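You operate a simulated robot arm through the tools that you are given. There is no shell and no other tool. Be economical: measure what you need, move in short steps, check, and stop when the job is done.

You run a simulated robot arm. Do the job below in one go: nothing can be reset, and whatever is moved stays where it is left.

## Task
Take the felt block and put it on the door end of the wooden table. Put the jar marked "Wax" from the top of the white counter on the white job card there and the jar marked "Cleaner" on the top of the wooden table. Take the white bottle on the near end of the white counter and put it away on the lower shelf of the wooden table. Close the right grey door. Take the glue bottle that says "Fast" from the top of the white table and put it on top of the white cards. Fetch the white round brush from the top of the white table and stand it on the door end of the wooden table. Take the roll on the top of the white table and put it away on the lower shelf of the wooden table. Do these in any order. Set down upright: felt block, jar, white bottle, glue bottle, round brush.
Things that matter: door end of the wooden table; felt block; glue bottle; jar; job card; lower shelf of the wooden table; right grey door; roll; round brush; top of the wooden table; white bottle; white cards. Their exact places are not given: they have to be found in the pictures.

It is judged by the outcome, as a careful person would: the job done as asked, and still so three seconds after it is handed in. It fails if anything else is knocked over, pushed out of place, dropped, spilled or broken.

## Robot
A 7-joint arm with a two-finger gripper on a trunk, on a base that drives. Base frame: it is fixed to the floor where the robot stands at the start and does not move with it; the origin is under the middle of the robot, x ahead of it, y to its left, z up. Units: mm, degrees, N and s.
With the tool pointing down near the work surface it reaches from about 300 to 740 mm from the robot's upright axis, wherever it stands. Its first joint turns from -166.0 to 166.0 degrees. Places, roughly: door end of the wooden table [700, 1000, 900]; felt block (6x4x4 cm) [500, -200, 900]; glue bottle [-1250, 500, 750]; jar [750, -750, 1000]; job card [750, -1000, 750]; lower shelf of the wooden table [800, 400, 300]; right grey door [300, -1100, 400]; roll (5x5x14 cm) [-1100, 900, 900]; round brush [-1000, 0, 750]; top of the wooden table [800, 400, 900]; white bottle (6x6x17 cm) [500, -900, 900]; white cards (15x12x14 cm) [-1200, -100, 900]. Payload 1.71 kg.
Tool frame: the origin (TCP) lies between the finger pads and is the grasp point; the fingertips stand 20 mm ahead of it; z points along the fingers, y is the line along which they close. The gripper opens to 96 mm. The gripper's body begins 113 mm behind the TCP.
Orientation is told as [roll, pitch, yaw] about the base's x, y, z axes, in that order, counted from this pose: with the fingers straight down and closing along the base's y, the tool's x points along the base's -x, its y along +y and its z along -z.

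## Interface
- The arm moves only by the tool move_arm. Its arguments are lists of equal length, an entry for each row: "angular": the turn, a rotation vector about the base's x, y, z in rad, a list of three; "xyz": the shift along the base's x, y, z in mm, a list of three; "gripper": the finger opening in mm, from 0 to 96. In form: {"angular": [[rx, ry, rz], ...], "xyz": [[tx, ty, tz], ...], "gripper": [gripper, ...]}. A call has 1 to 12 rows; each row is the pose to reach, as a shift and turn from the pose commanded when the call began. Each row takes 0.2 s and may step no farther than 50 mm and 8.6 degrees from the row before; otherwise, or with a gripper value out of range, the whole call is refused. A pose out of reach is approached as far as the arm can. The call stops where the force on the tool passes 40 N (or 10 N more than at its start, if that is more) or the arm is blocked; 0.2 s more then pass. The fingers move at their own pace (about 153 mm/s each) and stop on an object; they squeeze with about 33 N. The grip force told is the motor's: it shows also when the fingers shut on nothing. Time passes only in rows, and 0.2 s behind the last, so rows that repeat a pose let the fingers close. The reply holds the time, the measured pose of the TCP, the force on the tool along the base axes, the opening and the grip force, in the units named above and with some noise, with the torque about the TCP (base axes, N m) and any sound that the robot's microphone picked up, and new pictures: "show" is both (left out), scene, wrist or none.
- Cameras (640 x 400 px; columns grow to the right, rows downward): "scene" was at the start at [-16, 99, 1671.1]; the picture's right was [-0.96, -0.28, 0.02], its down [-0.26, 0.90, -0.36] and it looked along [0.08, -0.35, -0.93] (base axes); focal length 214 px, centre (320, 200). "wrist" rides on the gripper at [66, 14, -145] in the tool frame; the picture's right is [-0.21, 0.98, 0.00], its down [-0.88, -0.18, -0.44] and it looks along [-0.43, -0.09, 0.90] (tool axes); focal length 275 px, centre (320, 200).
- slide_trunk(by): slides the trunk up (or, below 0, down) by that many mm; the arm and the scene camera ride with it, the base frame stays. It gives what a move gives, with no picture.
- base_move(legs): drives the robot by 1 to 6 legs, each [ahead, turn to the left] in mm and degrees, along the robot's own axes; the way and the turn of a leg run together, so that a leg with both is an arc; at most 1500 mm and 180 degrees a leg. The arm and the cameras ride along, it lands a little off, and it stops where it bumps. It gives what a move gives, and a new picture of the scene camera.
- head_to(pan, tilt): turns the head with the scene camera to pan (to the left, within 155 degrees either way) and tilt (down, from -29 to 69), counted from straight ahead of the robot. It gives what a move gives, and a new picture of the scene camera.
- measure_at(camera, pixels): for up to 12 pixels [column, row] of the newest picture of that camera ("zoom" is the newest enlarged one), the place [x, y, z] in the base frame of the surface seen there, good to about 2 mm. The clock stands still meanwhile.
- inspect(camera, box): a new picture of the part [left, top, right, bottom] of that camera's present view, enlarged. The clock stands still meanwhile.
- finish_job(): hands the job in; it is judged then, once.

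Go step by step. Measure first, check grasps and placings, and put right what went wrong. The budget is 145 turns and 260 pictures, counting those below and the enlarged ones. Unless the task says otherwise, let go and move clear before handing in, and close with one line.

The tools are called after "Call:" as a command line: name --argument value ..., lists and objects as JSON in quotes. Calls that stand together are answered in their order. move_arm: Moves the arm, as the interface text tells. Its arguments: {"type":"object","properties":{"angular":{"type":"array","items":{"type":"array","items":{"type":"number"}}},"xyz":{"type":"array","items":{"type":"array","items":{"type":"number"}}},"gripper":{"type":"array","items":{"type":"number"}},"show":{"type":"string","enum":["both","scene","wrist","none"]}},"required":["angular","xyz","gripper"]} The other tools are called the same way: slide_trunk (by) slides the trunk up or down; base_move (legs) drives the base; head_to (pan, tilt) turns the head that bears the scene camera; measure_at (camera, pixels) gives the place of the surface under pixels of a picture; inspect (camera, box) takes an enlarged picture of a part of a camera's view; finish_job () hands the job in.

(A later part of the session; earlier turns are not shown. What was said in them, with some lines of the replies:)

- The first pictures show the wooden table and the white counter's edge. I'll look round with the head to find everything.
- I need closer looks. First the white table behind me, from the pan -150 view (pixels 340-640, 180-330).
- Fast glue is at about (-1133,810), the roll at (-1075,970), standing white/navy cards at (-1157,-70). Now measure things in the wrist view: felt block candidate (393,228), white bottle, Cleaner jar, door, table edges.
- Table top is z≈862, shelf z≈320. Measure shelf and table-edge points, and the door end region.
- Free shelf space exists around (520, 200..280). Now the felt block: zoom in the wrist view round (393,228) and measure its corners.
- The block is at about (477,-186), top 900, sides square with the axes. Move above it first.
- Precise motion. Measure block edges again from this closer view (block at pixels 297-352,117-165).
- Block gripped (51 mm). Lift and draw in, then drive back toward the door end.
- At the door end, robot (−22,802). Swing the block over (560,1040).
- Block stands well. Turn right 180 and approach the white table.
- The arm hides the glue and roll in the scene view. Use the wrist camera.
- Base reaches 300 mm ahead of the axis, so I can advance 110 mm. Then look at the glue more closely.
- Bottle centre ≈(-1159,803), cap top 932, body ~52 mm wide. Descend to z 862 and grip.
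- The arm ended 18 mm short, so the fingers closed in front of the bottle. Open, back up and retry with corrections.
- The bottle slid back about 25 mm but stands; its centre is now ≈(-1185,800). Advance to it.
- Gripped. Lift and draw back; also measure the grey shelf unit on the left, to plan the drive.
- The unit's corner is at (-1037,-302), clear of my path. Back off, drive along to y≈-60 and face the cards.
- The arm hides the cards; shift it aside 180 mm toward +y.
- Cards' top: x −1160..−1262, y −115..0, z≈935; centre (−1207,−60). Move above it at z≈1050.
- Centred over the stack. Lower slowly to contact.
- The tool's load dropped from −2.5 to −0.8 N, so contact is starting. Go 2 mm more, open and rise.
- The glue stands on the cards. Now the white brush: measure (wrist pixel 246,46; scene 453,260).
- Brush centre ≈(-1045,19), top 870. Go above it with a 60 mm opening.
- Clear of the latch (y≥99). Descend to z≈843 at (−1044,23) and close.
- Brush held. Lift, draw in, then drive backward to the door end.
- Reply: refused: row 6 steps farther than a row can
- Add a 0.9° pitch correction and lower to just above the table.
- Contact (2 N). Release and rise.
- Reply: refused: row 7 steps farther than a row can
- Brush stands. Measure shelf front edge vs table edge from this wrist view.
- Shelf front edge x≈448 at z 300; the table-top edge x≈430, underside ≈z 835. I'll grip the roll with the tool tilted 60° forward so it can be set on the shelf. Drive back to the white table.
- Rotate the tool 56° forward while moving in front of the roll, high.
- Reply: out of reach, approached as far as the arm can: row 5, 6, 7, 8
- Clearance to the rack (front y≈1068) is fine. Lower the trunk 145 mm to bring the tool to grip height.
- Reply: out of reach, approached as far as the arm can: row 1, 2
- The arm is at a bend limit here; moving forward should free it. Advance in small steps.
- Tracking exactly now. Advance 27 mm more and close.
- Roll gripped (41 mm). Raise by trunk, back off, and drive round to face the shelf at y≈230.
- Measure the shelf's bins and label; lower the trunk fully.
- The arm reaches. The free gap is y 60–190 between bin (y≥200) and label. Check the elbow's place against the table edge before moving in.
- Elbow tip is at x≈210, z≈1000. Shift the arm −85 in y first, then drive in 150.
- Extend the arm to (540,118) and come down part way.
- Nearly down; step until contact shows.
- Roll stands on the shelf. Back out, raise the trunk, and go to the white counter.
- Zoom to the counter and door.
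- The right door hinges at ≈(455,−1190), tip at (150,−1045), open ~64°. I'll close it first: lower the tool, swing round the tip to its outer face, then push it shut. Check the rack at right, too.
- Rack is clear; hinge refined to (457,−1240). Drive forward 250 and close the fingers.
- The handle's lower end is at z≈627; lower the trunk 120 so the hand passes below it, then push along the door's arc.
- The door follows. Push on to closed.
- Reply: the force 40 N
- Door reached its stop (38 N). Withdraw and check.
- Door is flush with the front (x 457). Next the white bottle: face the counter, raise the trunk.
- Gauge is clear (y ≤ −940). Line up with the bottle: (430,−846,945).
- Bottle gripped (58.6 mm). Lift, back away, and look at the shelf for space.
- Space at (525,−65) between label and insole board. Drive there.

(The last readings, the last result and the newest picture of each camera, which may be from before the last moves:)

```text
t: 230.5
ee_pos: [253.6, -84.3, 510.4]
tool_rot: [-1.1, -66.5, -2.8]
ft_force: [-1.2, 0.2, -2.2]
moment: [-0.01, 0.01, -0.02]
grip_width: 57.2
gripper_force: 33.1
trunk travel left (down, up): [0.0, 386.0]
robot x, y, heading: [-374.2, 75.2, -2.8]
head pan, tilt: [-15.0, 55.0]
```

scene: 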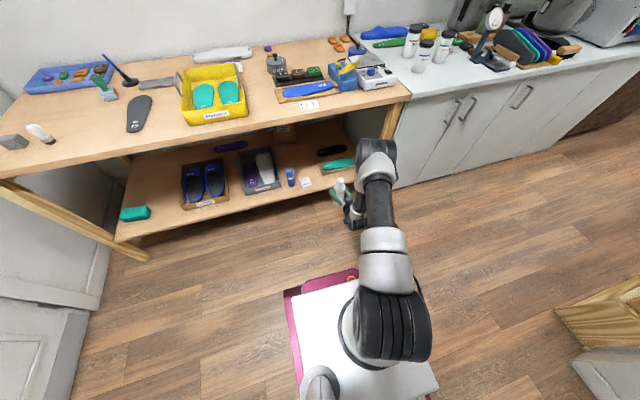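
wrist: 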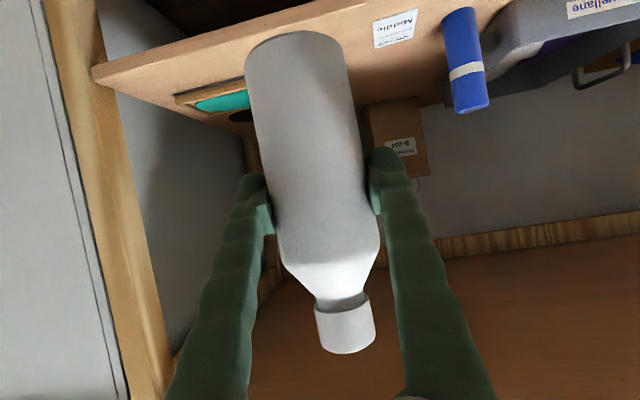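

Call:
measure_at --camera "scene" --pixels '[[378, 145], [360, 150], [392, 155]]'

Call:
base_move --legs '[[180, 2.5]]'

Call:
measure_at --camera "scene" --pixels '[[385, 120], [378, 130], [392, 140], [395, 125]]'

```text
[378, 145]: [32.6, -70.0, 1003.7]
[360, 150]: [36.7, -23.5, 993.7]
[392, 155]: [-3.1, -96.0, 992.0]
```

```text
t: 232.1
ee_pos: [442.1, -60.7, 510.0]
tool_rot: [-1.1, -66.5, -0.1]
ft_force: [0.3, 0.7, -1.6]
moment: [0.01, 0.01, 0.01]
grip_width: 57.2
gripper_force: 33.3
trunk travel left (down, up): [0.0, 386.0]
robot x, y, heading: [-190.6, 67.2, -0.2]
head pan, tilt: [-15.0, 55.0]
```

scene: 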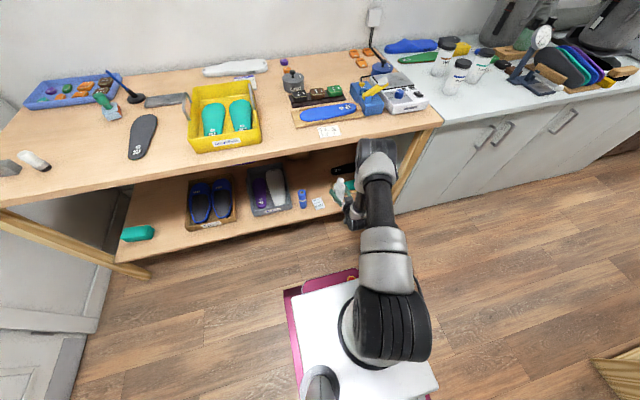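

```text
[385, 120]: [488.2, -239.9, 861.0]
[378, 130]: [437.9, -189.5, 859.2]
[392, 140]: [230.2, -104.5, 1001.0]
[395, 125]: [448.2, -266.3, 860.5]
```

Call:
base_move --legs '[[65, 0]]'

Call:
move_arm --angular '[[0, 0.014, 0], [0, 0.028, 0], [0, 0.028, 0], [0, 0.028, 0]]' --xyz '[[10, -2, -30], [20, -4, -65], [20, -4, -100], [20, -4, -112]]' --gripper '[30, 30, 30, 30]'

```text
t: 233.1
ee_pos: [499.1, -60.7, 521.3]
tool_rot: [-1.1, -67.4, -0.1]
ft_force: [-0.2, 0.4, -2.4]
moment: [0.0, 0.04, -0.01]
grip_width: 57.2
gripper_force: 33.3
trunk travel left (down, up): [0.0, 386.0]
robot x, y, heading: [-131.1, 72.4, -0.3]
head pan, tilt: [-15.0, 55.0]
```

scene: 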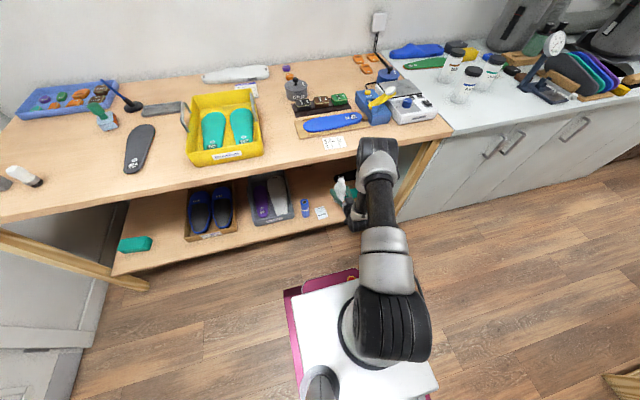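

```text
t: 234.1
ee_pos: [510.7, -65.3, 418.2]
tool_rot: [-1.2, -66.6, -0.2]
ft_force: [-0.3, -0.5, -1.5]
moment: [0.0, -0.02, 0.01]
grip_width: 57.2
gripper_force: 32.8
trunk travel left (down, up): [0.0, 386.0]
robot x, y, heading: [-122.0, 71.2, 0.0]
head pan, tilt: [-15.0, 55.0]
```

scene: 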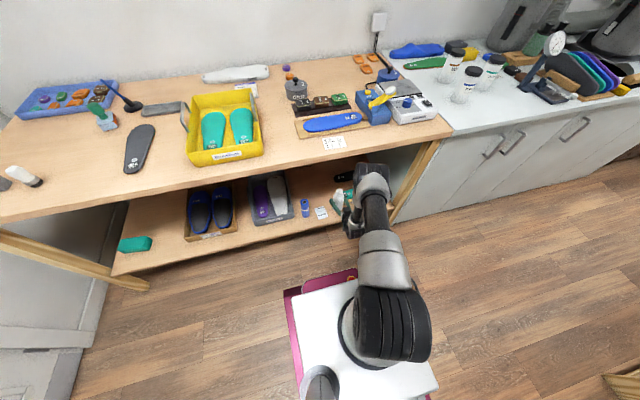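
wrist: 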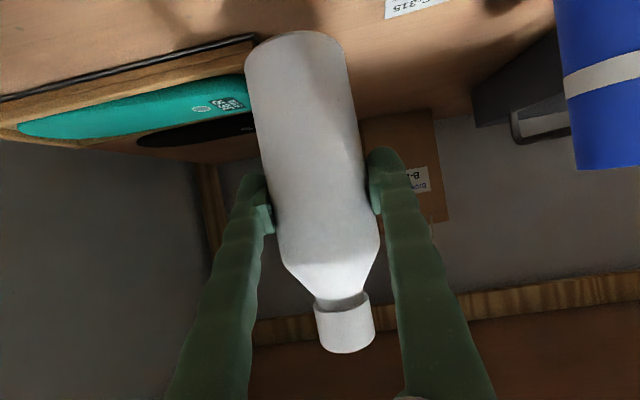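

Call:
move_arm --angular '[[0, 0.015, 0], [0, 0.03, 0], [0, 0.03, 0], [0, 0.03, 0]]' --xyz '[[12, 2, -10], [15, 4, -20], [15, 4, -33], [15, 4, -33]]' --gripper '[30, 30, 30, 30]' --show "wrist"

```text
t: 235.1
ee_pos: [525.8, -59.9, 383.6]
tool_rot: [-1.1, -64.8, -0.3]
ft_force: [-0.3, -0.2, -2.5]
moment: [0.0, -0.01, 0.02]
grip_width: 57.0
gripper_force: 32.4
trunk travel left (down, up): [0.0, 386.0]
robot x, y, heading: [-125.9, 70.8, -0.4]
head pan, tilt: [-15.0, 55.0]
```

wrist: 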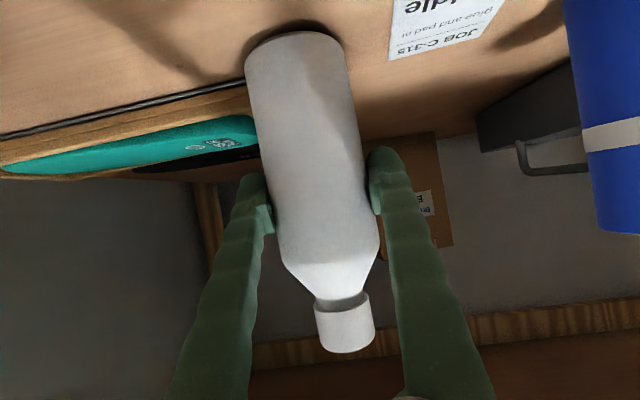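

Call:
measure_at --camera "wrist" --pixels '[[235, 95], [240, 108], [225, 85], [290, 60], [395, 50]]'

Call:
move_arm --angular '[[0, 0, 0], [0, 0, 0], [0, 0, 0]]' --xyz '[[0, 0, -2], [0, 0, -4], [0, 0, -4]]' --gripper '[30, 30, 30]' --show "none"

```text
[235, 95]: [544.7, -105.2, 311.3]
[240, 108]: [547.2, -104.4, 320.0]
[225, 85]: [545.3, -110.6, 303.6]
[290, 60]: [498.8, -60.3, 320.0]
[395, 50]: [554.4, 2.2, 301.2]
```

```text
t: 235.9
ee_pos: [526.2, -60.7, 379.9]
tool_rot: [-1.2, -65.0, -0.2]
ft_force: [-0.3, 0.3, -3.1]
moment: [0.0, -0.02, -0.05]
grip_width: 56.9
gripper_force: 33.2
trunk travel left (down, up): [0.0, 386.0]
robot x, y, heading: [-126.4, 74.2, -0.4]
head pan, tilt: [-15.0, 55.0]
```

Call:
move_arm --angular '[[0, 0, 0], [0, 0, 0], [0, 0, 0]]' --xyz '[[0, 0, -1], [0, 0, -3], [0, 0, -3]]' --gripper '[30, 30, 30]' --show "none"

```text
t: 236.7
ee_pos: [526.3, -60.4, 379.3]
tool_rot: [-1.2, -65.2, -0.2]
ft_force: [-3.0, 0.4, 12.6]
moment: [0.41, 0.16, 0.09]
grip_width: 57.0
gripper_force: 33.0
trunk travel left (down, up): [0.0, 386.0]
robot x, y, heading: [-121.0, 74.2, -0.4]
head pan, tilt: [-15.0, 55.0]
```

Contact (12 N). Ease up 1 mm, open slowly, and withdraw.

Call:
move_arm --angular '[[0, 0, 0], [0, 0, 0], [0, 0, 0], [0, 0, 0], [0, 0, 0], [0, 0, 0], [0, 0, 0], [0, 0, 0]]' --xyz '[[0, 0, 2], [0, 0, 2], [0, 0, 2], [0, 0, 2], [-25, 0, 4], [-50, 0, 6], [-75, 0, 8], [-100, 0, 10]]' --gripper '[50, 64, 76, 76, 76, 76, 76, 76]' --show "wrist"

```text
t: 238.5
ee_pos: [426.4, -61.6, 389.4]
tool_rot: [-1.2, -65.0, -0.1]
ft_force: [0.0, -0.4, 0.8]
moment: [0.0, -0.01, 0.01]
grip_width: 76.0
gripper_force: 0.0
trunk travel left (down, up): [0.0, 386.0]
robot x, y, heading: [-126.5, 69.1, -0.1]
head pan, tilt: [-15.0, 55.0]
```

wrist: 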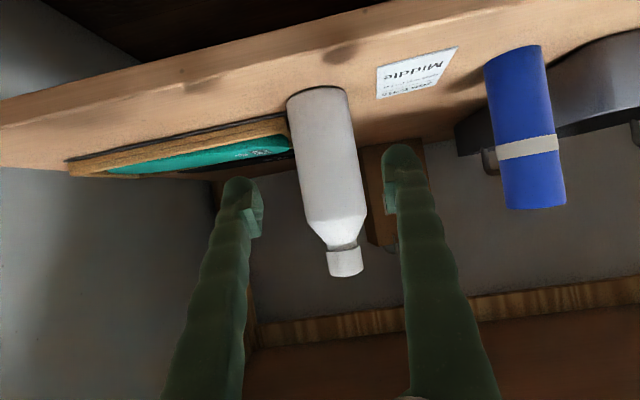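

White bottle stands on the shelf. Back out, raise, go to the jars at the counter, and bring the tool vertical.

Call:
base_move --legs '[[-250, 0]]'

Call:
slide_trunk --by 330

Call:
move_arm --angular '[[0, 0.14, 0], [0, 0.28, 0], [0, 0.42, 0], [0, 0.56, 0], [0, 0.7, 0], [0, 0.84, 0], [0, 0.98, 0], [0, 1.12, 0], [0, 1.12, 0], [0, 1.12, 0], [0, 1.12, 0]]' --xyz '[[0, 0, 40], [0, 0, 80], [0, 0, 120], [0, 0, 160], [0, 0, 200], [0, 0, 240], [0, 0, 280], [0, 0, 320], [0, 0, 360], [0, 0, 400], [0, 0, 420]]' --gripper '[90, 90, 90, 90, 90, 90, 90, 90, 90, 90, 90]' --show "none"

Call:
base_move --legs '[[0, -90], [690, 0], [0, 90], [200, 0]]'

Call:
head_to --pan -35 --tilt 50

```text
t: 240.4
ee_pos: [175.1, -62.9, 389.6]
tool_rot: [-1.1, -64.9, -0.5]
ft_force: [0.3, -0.2, -0.2]
moment: [0.0, 0.01, -0.04]
grip_width: 76.1
gripper_force: 0.0
trunk travel left (down, up): [0.0, 386.0]
robot x, y, heading: [-377.0, 69.2, -0.7]
head pan, tilt: [-15.0, 55.0]
```

scene: 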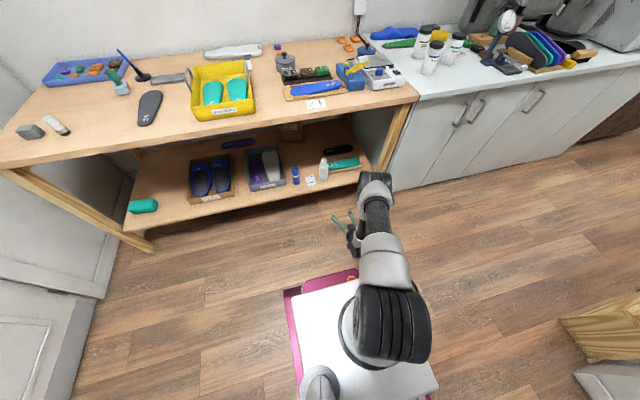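

```text
t: 243.7
ee_pos: [168.8, -63.5, 728.3]
tool_rot: [-1.1, -65.8, -0.5]
ft_force: [-0.5, -1.1, 0.5]
moment: [-0.01, 0.02, -0.04]
grip_width: 76.0
gripper_force: 0.1
trunk travel left (down, up): [-330.0, 56.0]
robot x, y, heading: [-380.2, 74.3, -0.2]
head pan, tilt: [-15.0, 55.0]
```

```text
t: 246.1
ee_pos: [170.4, -63.5, 1147.7]
tool_rot: [-1.6, -1.7, -0.1]
ft_force: [-0.2, 0.3, -0.3]
moment: [-0.01, -0.07, 0.0]
grip_width: 89.7
gripper_force: 0.1
trunk travel left (down, up): [-330.0, 56.0]
robot x, y, heading: [-376.5, 71.7, -0.4]
head pan, tilt: [-15.0, 55.0]
```

```text
t: 260.4
ee_pos: [343.8, -743.8, 1154.6]
tool_rot: [-1.6, -2.5, -0.9]
ft_force: [0.7, -0.2, 0.7]
moment: [0.0, 0.11, 0.0]
grip_width: 90.3
gripper_force: 0.0
trunk travel left (down, up): [-330.0, 56.0]
robot x, y, heading: [-186.2, -604.4, -1.5]
head pan, tilt: [-15.0, 55.0]
```

scene: 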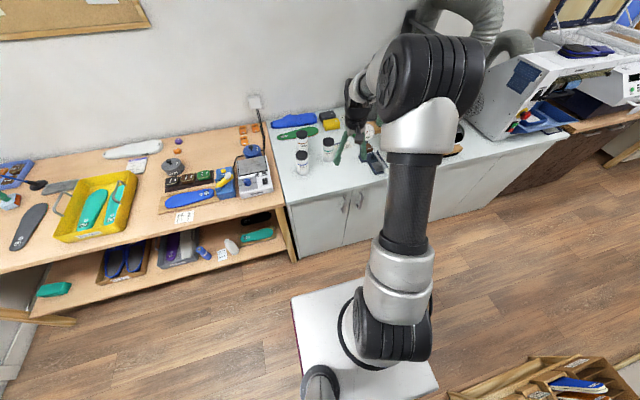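

```text
t: 261.2
ee_pos: [352.0, -744.9, 1151.0]
tool_rot: [-1.5, -2.1, -1.1]
ft_force: [-0.4, 0.4, -0.3]
moment: [0.02, -0.05, 0.0]
grip_width: 90.2
gripper_force: 0.0
trunk travel left (down, up): [-330.0, 56.0]
robot x, y, heading: [-185.5, -603.6, -1.3]
head pan, tilt: [-35.0, 50.0]
```

scene: 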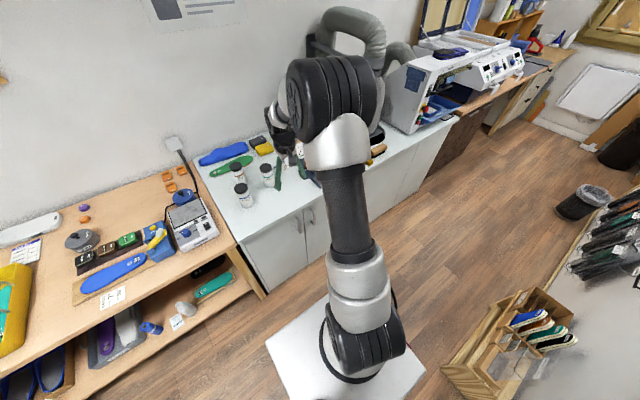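

Drive nearer (245 mm) and look with the wrist camera.

Call:
base_move --legs '[[235, 0]]'

Call:
move_arm --angular '[[0, 0, 0], [0, 0, 0], [0, 0, 0]]' --xyz '[[-20, 0, 0], [-40, 0, 0], [-40, 0, 0]]' --gripper '[90, 90, 90]' --show "wrist"

Call:
inspect --camera "wrist" --box '[120, 100, 520, 380]'

```text
t: 263.1
ee_pos: [597.3, -751.4, 1143.9]
tool_rot: [-1.5, -1.3, -1.2]
ft_force: [1.0, 0.2, 0.2]
moment: [0.01, 0.05, -0.01]
grip_width: 90.1
gripper_force: 0.0
trunk travel left (down, up): [-330.0, 56.0]
robot x, y, heading: [45.1, -610.2, -1.6]
head pan, tilt: [-35.0, 50.0]
```

scene: 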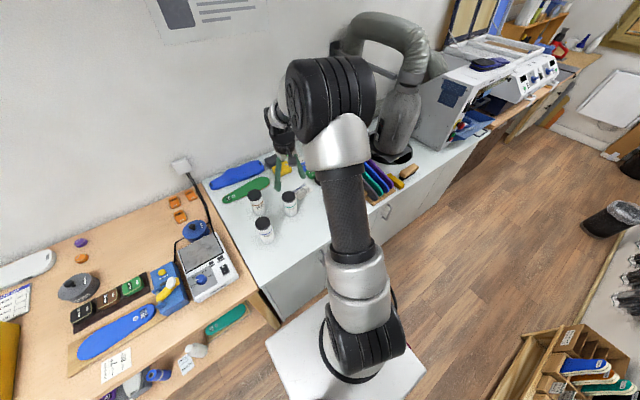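

```text
t: 263.9
ee_pos: [540.0, -751.0, 1154.2]
tool_rot: [-1.6, -2.4, -1.1]
ft_force: [-0.4, 1.0, 0.6]
moment: [0.03, -0.11, 0.01]
grip_width: 90.0
gripper_force: 0.1
trunk travel left (down, up): [-330.0, 56.0]
robot x, y, heading: [43.0, -606.1, -1.3]
head pan, tilt: [-35.0, 50.0]
```

wrist: 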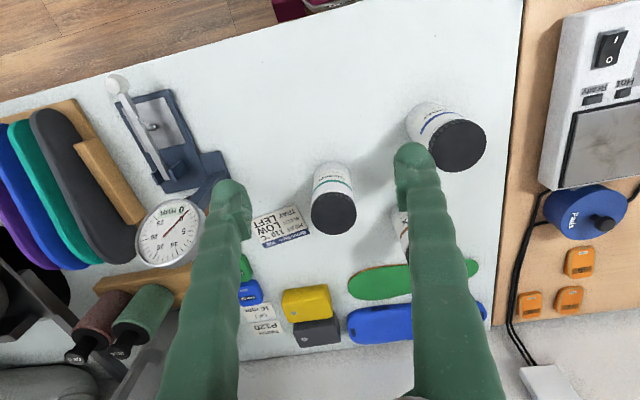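

```text
1.43 times, centred on (320, 240) of wrist
```

zoom: 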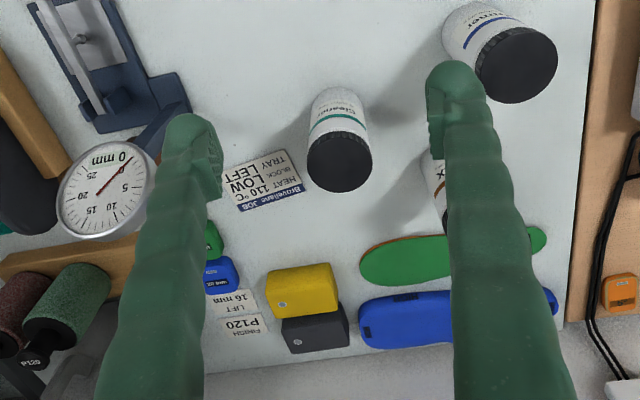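

The job card ("JOB … HEAT 110° LOW") is at wrist (282,227). Measure card corners and the jars.

Call:
measure_at --camera "wrist" --pixels '[[252, 218], [300, 207], [312, 233], [264, 247], [282, 227], [333, 213], [333, 195], [318, 212], [351, 212], [458, 145], [240, 190], [200, 230]]'

Call:
measure_at --camera "scene" --pixels '[[255, 195], [290, 197], [265, 222], [300, 188], [255, 205]]'

Call:
inspect --camera "scene" --box '[200, 130, 360, 260]'

```text
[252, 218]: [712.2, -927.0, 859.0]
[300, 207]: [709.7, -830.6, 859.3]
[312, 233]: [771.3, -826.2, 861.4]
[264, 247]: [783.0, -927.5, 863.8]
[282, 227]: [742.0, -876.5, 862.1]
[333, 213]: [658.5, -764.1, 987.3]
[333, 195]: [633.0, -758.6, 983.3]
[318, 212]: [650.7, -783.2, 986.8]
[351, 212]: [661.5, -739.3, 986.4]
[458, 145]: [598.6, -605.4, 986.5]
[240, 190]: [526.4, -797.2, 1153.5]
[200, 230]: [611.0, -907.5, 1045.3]
```

```text
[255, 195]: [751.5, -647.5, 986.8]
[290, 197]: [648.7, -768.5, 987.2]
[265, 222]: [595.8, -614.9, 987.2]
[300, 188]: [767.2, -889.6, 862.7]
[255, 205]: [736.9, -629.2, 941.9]
```

```text
3.08 times, centred on (280, 195) of scene
```

zoom: 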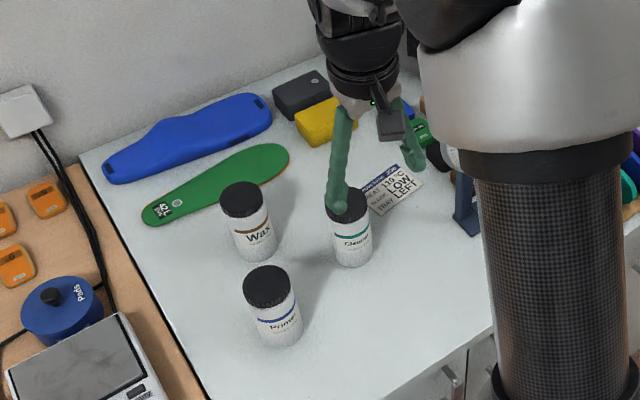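

Cleaner lid centre (657,−763), top 987; Wax (752,−647); card centre (745,−877). Take Cleaner first: hover over it.

Call:
move_arm --angular '[[0, 0, 0], [0, 0, 0], [0, 0, 0], [0, 0, 0], [0, 0, 0]]' --xyz '[[35, -4, -25], [70, -8, -50], [105, -12, -75], [117, -12, -110], [117, -12, -110]]' --gripper '[88, 88, 88, 88, 88]' --show "wrist"

Call:
measure_at --camera "wrist" --pixels '[[320, 150], [310, 170], [340, 170], [325, 190], [320, 110]]'

```text
t: 265.1
ee_pos: [657.5, -762.0, 1042.6]
tool_rot: [-1.6, -2.3, -1.1]
ft_force: [0.5, 0.0, 0.0]
moment: [-0.02, 0.03, 0.01]
grip_width: 88.1
gripper_force: 0.1
trunk travel left (down, up): [-330.0, 56.0]
robot x, y, heading: [47.1, -613.2, -1.5]
head pan, tilt: [-35.0, 50.0]
```

wrist: 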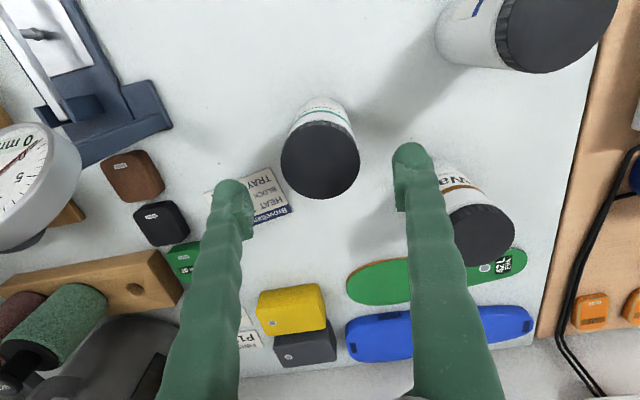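

```text
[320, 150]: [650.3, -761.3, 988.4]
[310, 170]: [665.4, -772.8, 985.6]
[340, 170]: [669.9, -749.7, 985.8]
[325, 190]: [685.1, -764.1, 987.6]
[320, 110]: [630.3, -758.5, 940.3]
```

Call:
move_arm --angular '[[0, 0, 0], [0, 0, 0], [0, 0, 0], [0, 0, 0], [0, 0, 0], [0, 0, 0], [0, 0, 0]]' --xyz '[[3, -1, -40], [3, -1, -80], [3, -1, -115], [3, -1, -115], [3, -1, -115], [3, -1, -115], [3, -1, -115]]' --gripper '[88, 88, 88, 88, 30, 30, 30]' --show "wrist"

```text
t: 266.7
ee_pos: [658.3, -764.6, 927.3]
tool_rot: [-1.7, -2.3, -1.2]
ft_force: [-1.0, 0.8, 2.5]
moment: [0.23, 0.11, 0.03]
grip_width: 68.8
gripper_force: 32.7
trunk travel left (down, up): [-330.0, 56.0]
robot x, y, heading: [42.7, -608.3, -1.5]
head pan, tilt: [-35.0, 50.0]
```

wrist: 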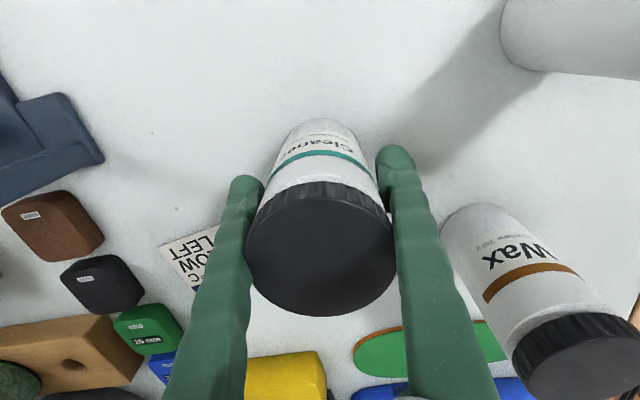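

Cleaner held. Lift, back off, and drive to the wooden table (target (510,190)).

Call:
move_arm --angular '[[0, 0, 0], [0, 0, 0], [0, 0, 0], [0, 0, 0], [0, 0, 0], [0, 0, 0]]' --xyz '[[0, 0, 40], [0, 0, 80], [0, 0, 120], [-10, 0, 160], [-40, 0, 190], [-75, 0, 200]]' --gripper '[30, 30, 30, 30, 30, 30]' --show "wrist"

Call:
base_move --legs '[[-300, 0], [0, 91.5], [950, 0], [0, -90], [120, 0]]'

```text
t: 268.1
ee_pos: [583.3, -765.2, 1127.7]
tool_rot: [-1.6, -2.3, -1.0]
ft_force: [-0.7, -0.2, -3.1]
moment: [0.02, -0.02, 0.02]
grip_width: 68.7
gripper_force: 32.8
trunk travel left (down, up): [-330.0, 56.0]
robot x, y, heading: [44.4, -608.9, -1.4]
head pan, tilt: [-35.0, 50.0]
```

wrist: 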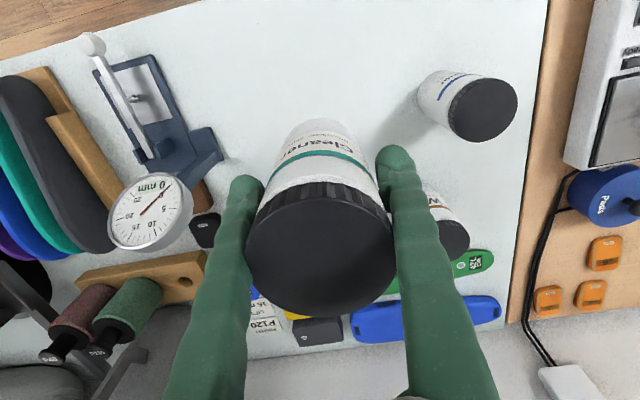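

```text
t: 285.1
ee_pos: [414.8, 170.3, 1142.4]
tool_rot: [-1.6, -3.7, -3.2]
ft_force: [-2.0, 0.3, -2.2]
moment: [-0.11, -0.1, -0.01]
grip_width: 68.5
gripper_force: 33.1
trunk travel left (down, up): [-330.0, 56.0]
robot x, y, heading: [-91.3, 343.2, -3.6]
head pan, tilt: [-35.0, 50.0]
```

scene: 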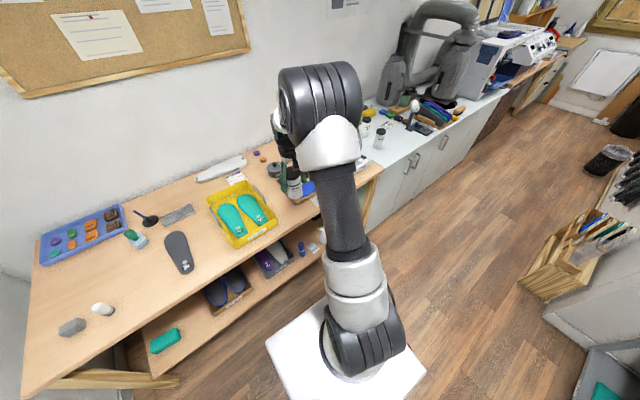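

Move over (515,185) and check what's below.

Call:
move_arm --angular '[[0, 0, 0], [0, 0, 0], [0, 0, 0], [0, 0, 0], [0, 0, 0]]' --xyz '[[25, 5, -20], [50, 10, -40], [75, 15, -60], [85, 15, -90], [85, 15, -90]]' --gripper '[30, 30, 30, 30, 30]' --show "wrist"

Call:
measure_at --camera "wrist" --pixels '[[250, 130], [400, 120], [450, 180], [200, 200], [230, 160], [330, 80]]'

```text
t: 286.3
ee_pos: [536.9, 181.6, 1029.0]
tool_rot: [-1.6, -1.5, -3.3]
ft_force: [1.4, 0.2, -4.3]
moment: [-0.02, 0.09, 0.02]
grip_width: 68.6
gripper_force: 33.0
trunk travel left (down, up): [-330.0, 56.0]
robot x, y, heading: [-90.0, 343.4, -3.6]
head pan, tilt: [-35.0, 50.0]
```

wrist: 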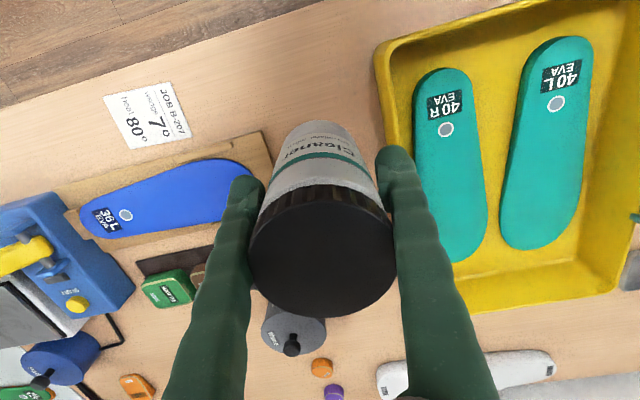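

```text
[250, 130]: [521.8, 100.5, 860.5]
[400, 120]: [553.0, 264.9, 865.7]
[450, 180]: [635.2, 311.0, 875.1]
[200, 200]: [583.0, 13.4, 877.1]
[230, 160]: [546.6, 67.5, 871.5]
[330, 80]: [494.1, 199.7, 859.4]
```

Gap between board (y≈115) and bin (y≈245): target (500,177). Lower there.

Call:
move_arm --angular '[[0, 0, 0], [0, 0, 0], [0, 0, 0], [0, 0, 0], [0, 0, 0]]' --xyz '[[-20, -3, -5], [-37, -5, -35], [-37, -5, -70], [-37, -5, -97], [-37, -5, -97]]' --gripper '[30, 30, 30, 30, 30]' --show "wrist"

```text
t: 287.5
ee_pos: [490.4, 177.1, 938.2]
tool_rot: [-1.6, -2.3, -3.3]
ft_force: [-1.0, 0.7, -2.4]
moment: [0.0, 0.03, -0.04]
grip_width: 68.5
gripper_force: 33.0
trunk travel left (down, up): [-330.0, 56.0]
robot x, y, heading: [-92.3, 342.2, -3.7]
head pan, tilt: [-35.0, 50.0]
```

wrist: 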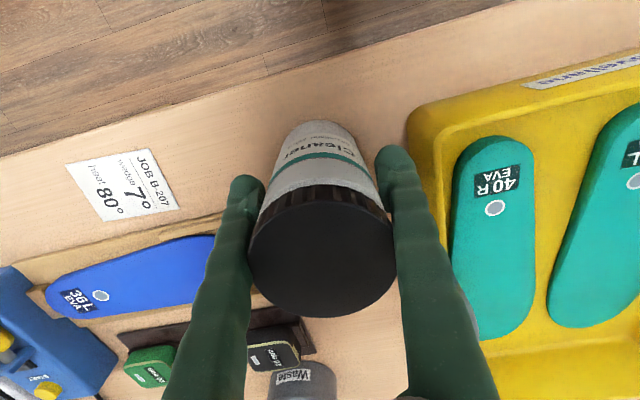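

Call:
move_arm --angular '[[0, 0, 0], [0, 0, 0], [0, 0, 0], [0, 0, 0]]' --xyz '[[8, -2, -4], [10, -2, -8], [10, -2, -11], [10, -2, -12]]' --gripper '[30, 30, 30, 30]' --show "none"

```text
t: 288.5
ee_pos: [499.2, 175.6, 928.7]
tool_rot: [-1.7, -2.2, -3.3]
ft_force: [-0.4, -1.1, -2.3]
moment: [0.0, 0.05, -0.01]
grip_width: 68.6
gripper_force: 32.8
trunk travel left (down, up): [-330.0, 56.0]
robot x, y, heading: [-90.2, 344.4, -3.7]
head pan, tilt: [-35.0, 50.0]
```

Call:
move_arm --angular '[[0, 0, 0], [0, 0, 0], [0, 0, 0]]' --xyz '[[0, 0, -2], [0, 0, -4], [0, 0, -4]]' --gripper '[30, 30, 30]' --show "none"

```text
t: 289.3
ee_pos: [499.0, 174.5, 926.3]
tool_rot: [-1.6, -2.5, -3.3]
ft_force: [-5.5, -3.2, 24.7]
moment: [0.54, 0.19, 0.19]
grip_width: 68.6
gripper_force: 33.2
trunk travel left (down, up): [-330.0, 56.0]
robot x, y, heading: [-89.0, 342.8, -3.6]
head pan, tilt: [-35.0, 50.0]
```

Contact. Ease up, open, rise.

Call:
move_arm --angular '[[0, 0, 0], [0, 0, 0], [0, 0, 0], [0, 0, 0], [0, 0, 0], [0, 0, 0], [0, 0, 0], [0, 0, 0], [0, 0, 0]]' --xyz '[[0, 0, 2], [0, 0, 2], [0, 0, 2], [0, 0, 40], [0, 0, 80], [0, 0, 120], [0, 0, 165], [-20, 0, 200], [-60, 0, 215]]' --gripper '[70, 86, 86, 86, 86, 86, 86, 86, 86]' --show "wrist"

```text
t: 291.3
ee_pos: [437.7, 173.5, 1141.1]
tool_rot: [-1.5, -2.3, -3.4]
ft_force: [0.2, -0.2, 0.6]
moment: [-0.01, -0.05, 0.0]
grip_width: 86.0
gripper_force: 0.1
trunk travel left (down, up): [-330.0, 56.0]
robot x, y, heading: [-94.8, 341.3, -3.6]
head pan, tilt: [-35.0, 50.0]
```

wrist: 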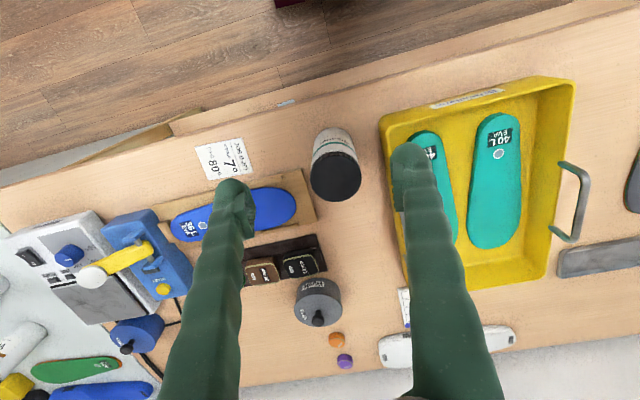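

Cleaner stands on the table. Return to the counter for Wax.

Call:
base_move --legs '[[-170, 0], [0, -86.5], [1035, 0], [0, 90], [320, 0]]'

Call:
move_arm --angular '[[0, 0, 0], [0, 0, 0]]' --xyz '[[0, 20, 0], [0, 40, 0]]' --gripper '[86, 86]' --show "wrist"

```text
t: 309.1
ee_pos: [607.7, -836.9, 1138.8]
tool_rot: [-1.5, -2.1, 1.2]
ft_force: [1.2, 0.6, 0.3]
moment: [0.03, 0.06, 0.0]
grip_width: 86.1
gripper_force: 0.0
trunk travel left (down, up): [-330.0, 56.0]
robot x, y, heading: [63.9, -711.6, 0.7]
head pan, tilt: [-35.0, 50.0]
```

scene: 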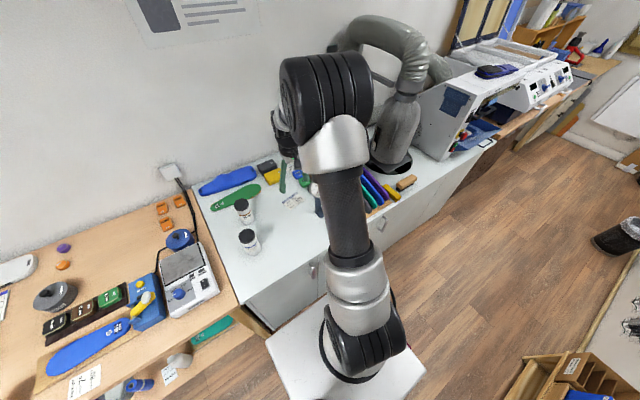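

```text
t: 309.7
ee_pos: [591.0, -796.5, 1148.2]
tool_rot: [-1.7, -3.0, 1.1]
ft_force: [-0.1, 0.2, 0.2]
moment: [0.0, -0.01, -0.01]
grip_width: 86.0
gripper_force: 0.1
trunk travel left (down, up): [-330.0, 56.0]
robot x, y, heading: [64.5, -706.8, 0.7]
head pan, tilt: [-35.0, 50.0]
```

wrist: 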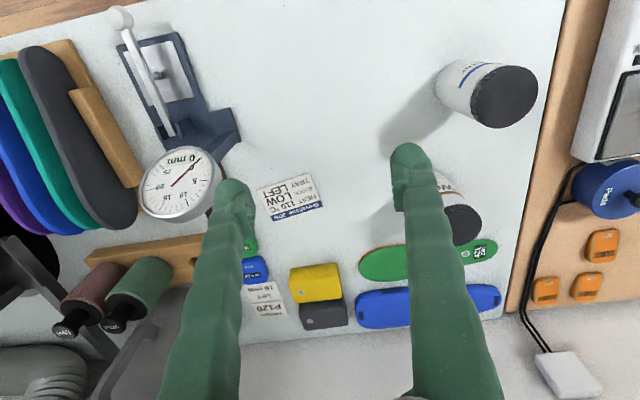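

Call:
move_arm --angular '[[0, 0, 0], [0, 0, 0], [0, 0, 0], [0, 0, 0], [0, 0, 0], [0, 0, 0], [0, 0, 0]]' --xyz '[[32, 30, 0], [64, 60, 0], [96, 90, -20], [128, 120, -40], [161, 148, -60], [161, 148, -95], [161, 148, -95]]' --gripper '[88, 88, 88, 88, 88, 88, 88]' --show "wrist"

Call:
measure_at --camera "wrist" --pixels '[[320, 150], [320, 170], [300, 165], [345, 165], [320, 190], [320, 135]]'

```text
t: 311.3
ee_pos: [749.0, -650.6, 1051.3]
tool_rot: [-1.6, -3.1, 1.0]
ft_force: [0.3, 0.1, -0.6]
moment: [-0.02, -0.01, -0.02]
grip_width: 87.8
gripper_force: 0.0
trunk travel left (down, up): [-330.0, 56.0]
robot x, y, heading: [66.1, -708.8, 0.7]
head pan, tilt: [-35.0, 50.0]
```

wrist: 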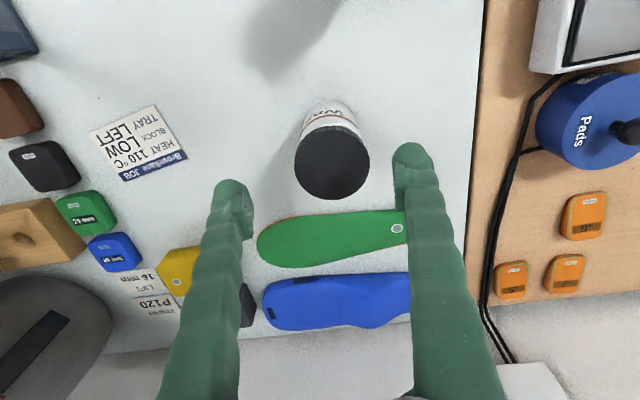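

```text
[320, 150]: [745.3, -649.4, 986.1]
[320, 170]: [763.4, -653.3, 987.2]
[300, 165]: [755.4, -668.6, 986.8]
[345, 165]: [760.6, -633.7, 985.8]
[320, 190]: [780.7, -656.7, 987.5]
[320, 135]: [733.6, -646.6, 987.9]
```

Call:
move_arm --angular '[[0, 0, 0], [0, 0, 0], [0, 0, 0], [0, 0, 0], [0, 0, 0], [0, 0, 0], [0, 0, 0]]' --xyz '[[7, 6, -40], [7, 6, -80], [7, 6, -121], [7, 6, -121], [7, 6, -121], [7, 6, -121], [7, 6, -121]]' --gripper '[88, 88, 88, 88, 30, 30, 30]' --show "wrist"

```text
t: 312.9
ee_pos: [757.8, -643.9, 932.4]
tool_rot: [-1.5, -3.2, 1.2]
ft_force: [-0.6, -0.8, 1.8]
moment: [0.1, 0.03, 0.01]
grip_width: 68.8
gripper_force: 32.8
trunk travel left (down, up): [-330.0, 56.0]
robot x, y, heading: [61.5, -710.0, 0.6]
head pan, tilt: [-35.0, 50.0]
```

wrist: 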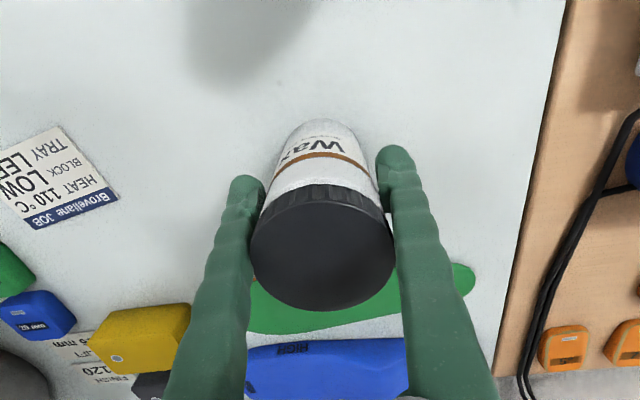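

Wax held. Lift and carry over the job card (746,−877).

Call:
move_arm --angular '[[0, 0, 0], [0, 0, 0], [0, 0, 0], [0, 0, 0], [0, 0, 0], [0, 0, 0], [0, 0, 0], [0, 0, 0], [0, 0, 0]]' --xyz '[[0, 0, 45], [0, 0, 90], [-2, -40, 100], [-4, -85, 100], [-6, -130, 100], [-8, -175, 100], [-10, -215, 100], [-11, -232, 100], [-11, -232, 100]]' --gripper '[30, 30, 30, 30, 30, 30, 30, 30, 30]'

Call:
measure_at --camera "wrist" --pixels '[[270, 150], [290, 120], [345, 110], [380, 145]]'

```text
t: 314.9
ee_pos: [748.5, -877.4, 1031.5]
tool_rot: [-1.6, -3.0, 1.2]
ft_force: [0.8, 0.1, -3.0]
moment: [0.0, 0.01, -0.02]
grip_width: 69.0
gripper_force: 33.2
trunk travel left (down, up): [-330.0, 56.0]
robot x, y, heading: [67.0, -707.5, 0.9]
head pan, tilt: [-35.0, 50.0]
```

scene: 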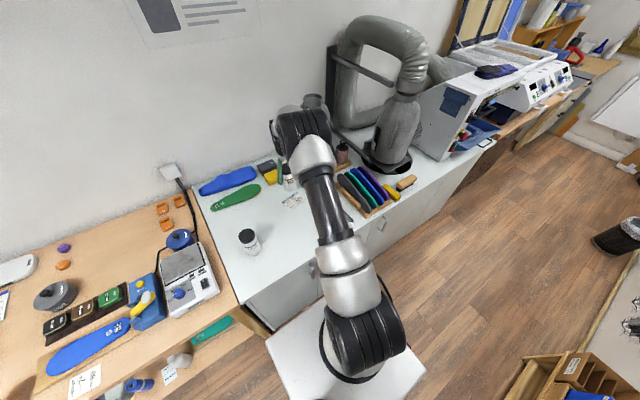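
wrist: 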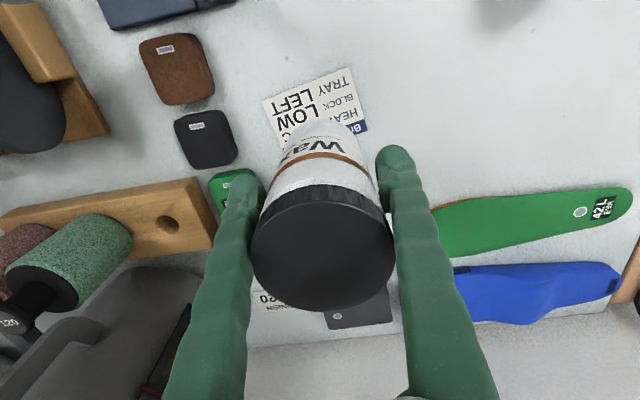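

```text
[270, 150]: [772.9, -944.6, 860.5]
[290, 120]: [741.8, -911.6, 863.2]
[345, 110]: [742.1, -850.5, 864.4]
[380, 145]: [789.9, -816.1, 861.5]
```

Call:
measure_at --camera "wrist" --pixels '[[265, 102], [348, 70], [364, 128], [283, 150]]'

Call:
move_arm --angular '[[0, 0, 0], [0, 0, 0], [0, 0, 0], [0, 0, 0]]' --xyz '[[0, 0, -40], [0, 0, -75], [0, 0, -90], [0, 0, -90]]' --gripper '[30, 30, 30, 30]'

```text
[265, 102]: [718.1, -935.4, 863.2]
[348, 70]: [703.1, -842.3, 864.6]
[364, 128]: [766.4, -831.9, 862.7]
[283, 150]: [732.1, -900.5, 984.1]
```

```text
t: 315.9
ee_pos: [747.9, -875.1, 941.9]
tool_rot: [-1.5, -3.1, 1.1]
ft_force: [0.2, -0.1, -3.3]
moment: [-0.01, 0.01, 0.02]
grip_width: 68.8
gripper_force: 32.9
trunk travel left (down, up): [-330.0, 56.0]
robot x, y, heading: [65.8, -708.4, 0.8]
head pan, tilt: [-35.0, 50.0]
```

scene: 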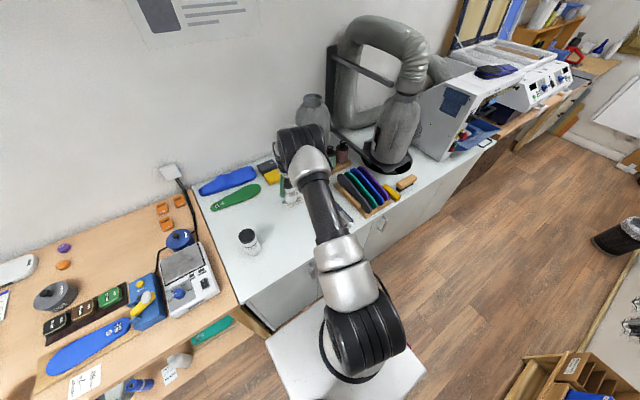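
wrist: 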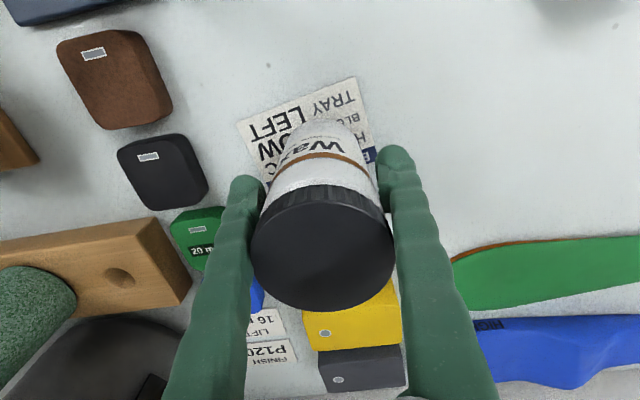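

Card centre is (742,−884). Shift (−6,−8) and lower to contact.

Call:
move_arm --angular '[[0, 0, 0], [0, 0, 0], [0, 0, 0], [0, 0, 0]]' --xyz '[[-6, -8, 0], [-6, -8, -4], [-6, -8, -8], [-6, -8, -8]]' --gripper '[30, 30, 30, 30]' --show "none"

```text
t: 316.9
ee_pos: [741.4, -884.7, 935.0]
tool_rot: [-1.7, -3.1, 1.2]
ft_force: [0.6, 0.6, 1.9]
moment: [0.09, 0.01, 0.0]
grip_width: 68.6
gripper_force: 33.3
trunk travel left (down, up): [-330.0, 56.0]
robot x, y, heading: [65.3, -704.4, 0.5]
head pan, tilt: [-35.0, 50.0]
```

Contact. Release and rise straight up.

Call:
move_arm --angular '[[0, 0, 0], [0, 0, 0], [0, 0, 0], [0, 0, 0], [0, 0, 0], [0, 0, 0], [0, 0, 0], [0, 0, 0], [0, 0, 0]]' --xyz '[[0, 0, 0], [0, 0, 0], [0, 0, 0], [0, 0, 40], [0, 0, 80], [0, 0, 120], [0, 0, 165], [-20, 20, 195], [-60, 40, 205]]' --gripper '[72, 88, 88, 88, 88, 88, 88, 88, 88]'

Call:
inspect --camera "wrist" --box '[160, 80, 500, 300]'

```text
t: 318.9
ee_pos: [681.1, -843.2, 1139.4]
tool_rot: [-1.6, -3.3, 1.1]
ft_force: [-0.6, 0.4, 0.1]
moment: [-0.02, 0.0, -0.07]
grip_width: 88.1
gripper_force: 0.0
trunk travel left (down, up): [-330.0, 56.0]
robot x, y, heading: [63.3, -707.6, 0.5]
head pan, tilt: [-35.0, 50.0]
```

scene: 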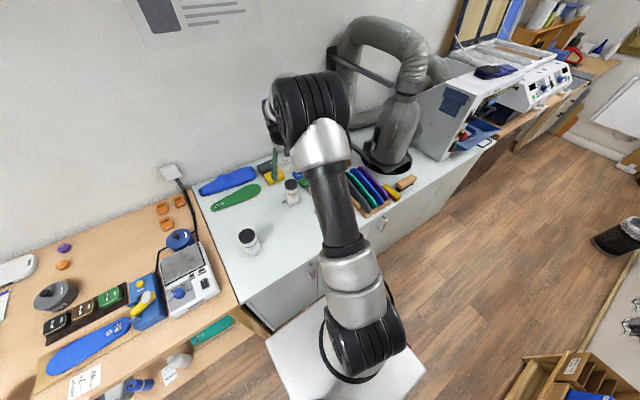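
wrist: 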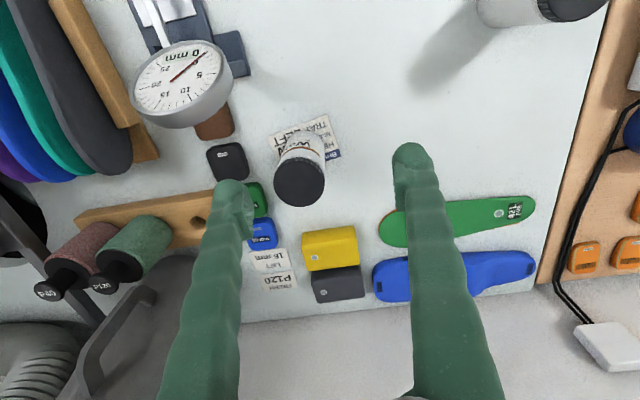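

```text
1.82 times, centred on (330, 190) of wrist
```

zoom: 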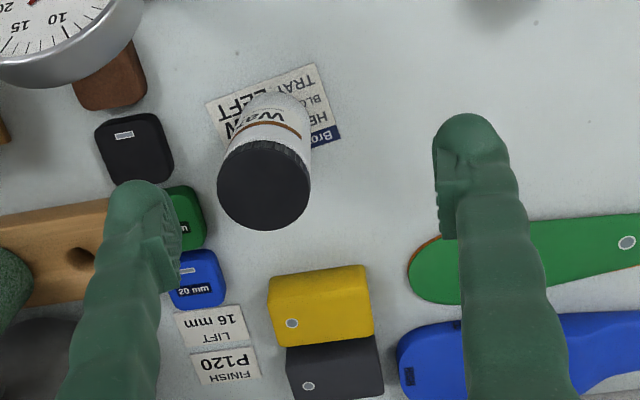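

Wax stands on the card. Back off and do a final look round.

Call:
base_move --legs '[[-400, 0]]'

Call:
head_to --pan -12 --tilt 40

Call:
head_to --pan 50 --tilt 32

Call:
inspect --camera "scene" --box '[260, 130, 520, 290]'

Call:
head_to --pan 140 --tilt 30

```text
t: 321.5
ee_pos: [283.5, -844.5, 1140.2]
tool_rot: [-1.6, -3.3, 1.7]
ft_force: [-0.5, -0.8, 0.3]
moment: [-0.02, -0.02, 0.01]
grip_width: 87.7
gripper_force: 0.0
trunk travel left (down, up): [-330.0, 56.0]
robot x, y, heading: [-333.9, -713.0, 1.5]
head pan, tilt: [-35.0, 50.0]
```

scene: 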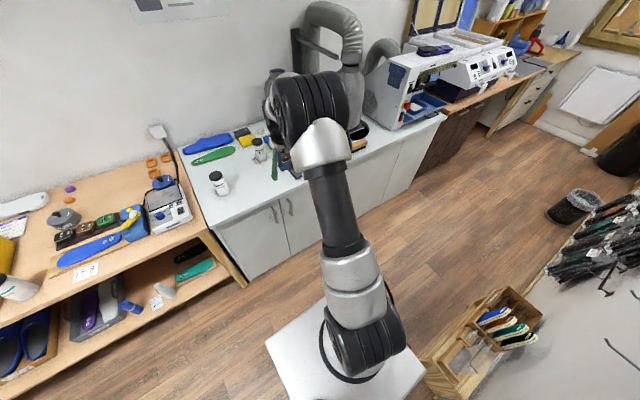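

```text
t: 322.4
ee_pos: [266.8, -845.6, 1147.2]
tool_rot: [-1.6, -3.9, 1.6]
ft_force: [0.2, 0.5, 0.1]
moment: [-0.02, 0.01, 0.0]
grip_width: 88.4
gripper_force: 0.0
trunk travel left (down, up): [-330.0, 56.0]
robot x, y, heading: [-334.5, -713.0, 1.2]
head pan, tilt: [-12.0, 40.0]
```

scene: 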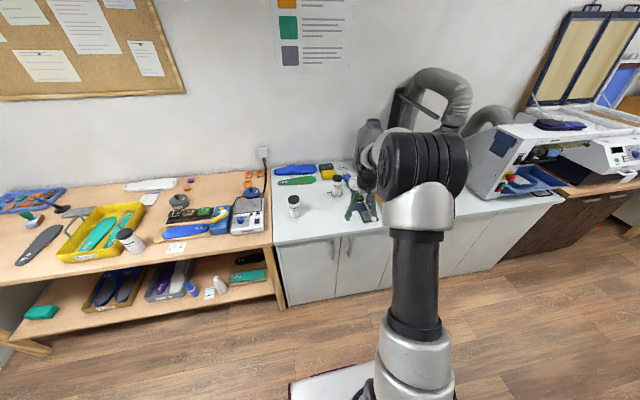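

```text
t: 323.7
ee_pos: [266.3, -843.7, 1148.7]
tool_rot: [-1.7, -4.1, 1.7]
ft_force: [-0.3, -0.2, 0.5]
moment: [0.02, -0.04, 0.02]
grip_width: 87.8
gripper_force: 0.0
trunk travel left (down, up): [-330.0, 56.0]
robot x, y, heading: [-333.8, -714.7, 1.3]
head pan, tilt: [50.0, 32.0]
```

scene: 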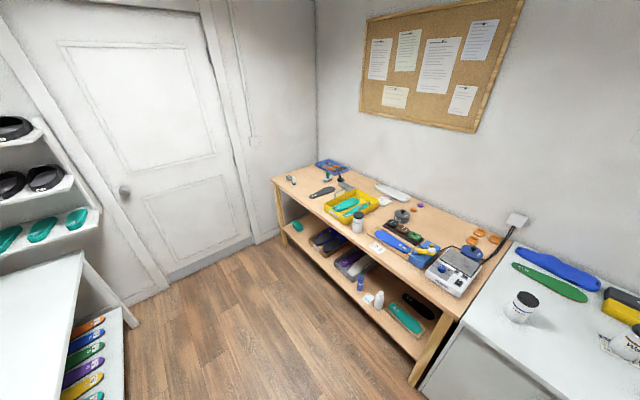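

```text
2.46 times, centred on (390, 210) of scene
```

zoom: 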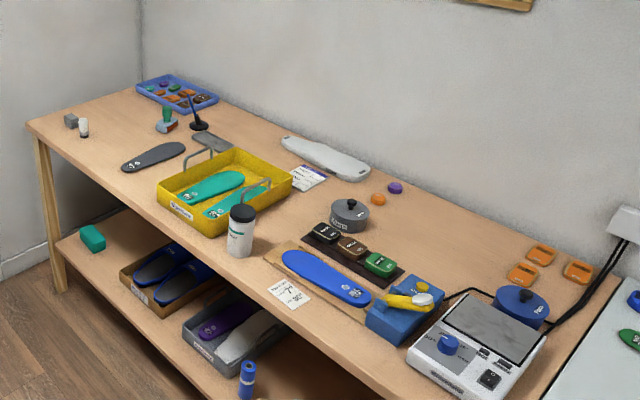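

```text
t: 325.4
ee_pos: [266.6, -844.9, 1148.1]
tool_rot: [-1.6, -4.0, 1.6]
ft_force: [0.2, -0.6, 0.9]
moment: [0.02, 0.02, -0.02]
grip_width: 88.1
gripper_force: 0.0
trunk travel left (down, up): [-330.0, 56.0]
robot x, y, heading: [-335.6, -718.2, 1.3]
head pan, tilt: [140.0, 30.0]
```

scene: 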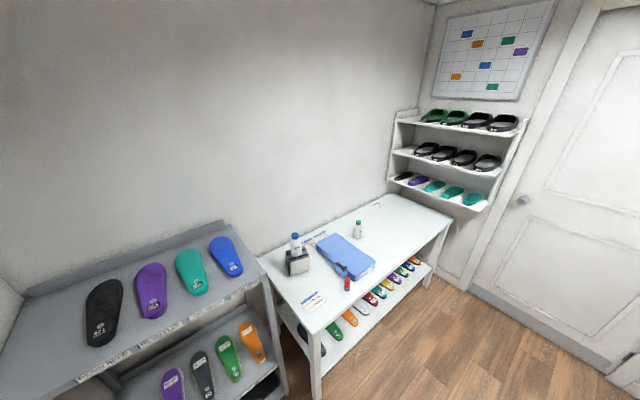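

The final views show every item standing where it was asked for, the door shut and the gripper clear, so I'm handing in.

Call:
finish_job

```text
The job is handed in.
```

The job is done and handed in: every item is at the place you asked for, with the right grey door shut. The roll is standing on the lower shelf. The Fast glue bottle slid about 25 mm on the white table on my first try at gripping it, but it stayed upright and now stands on the white cards.
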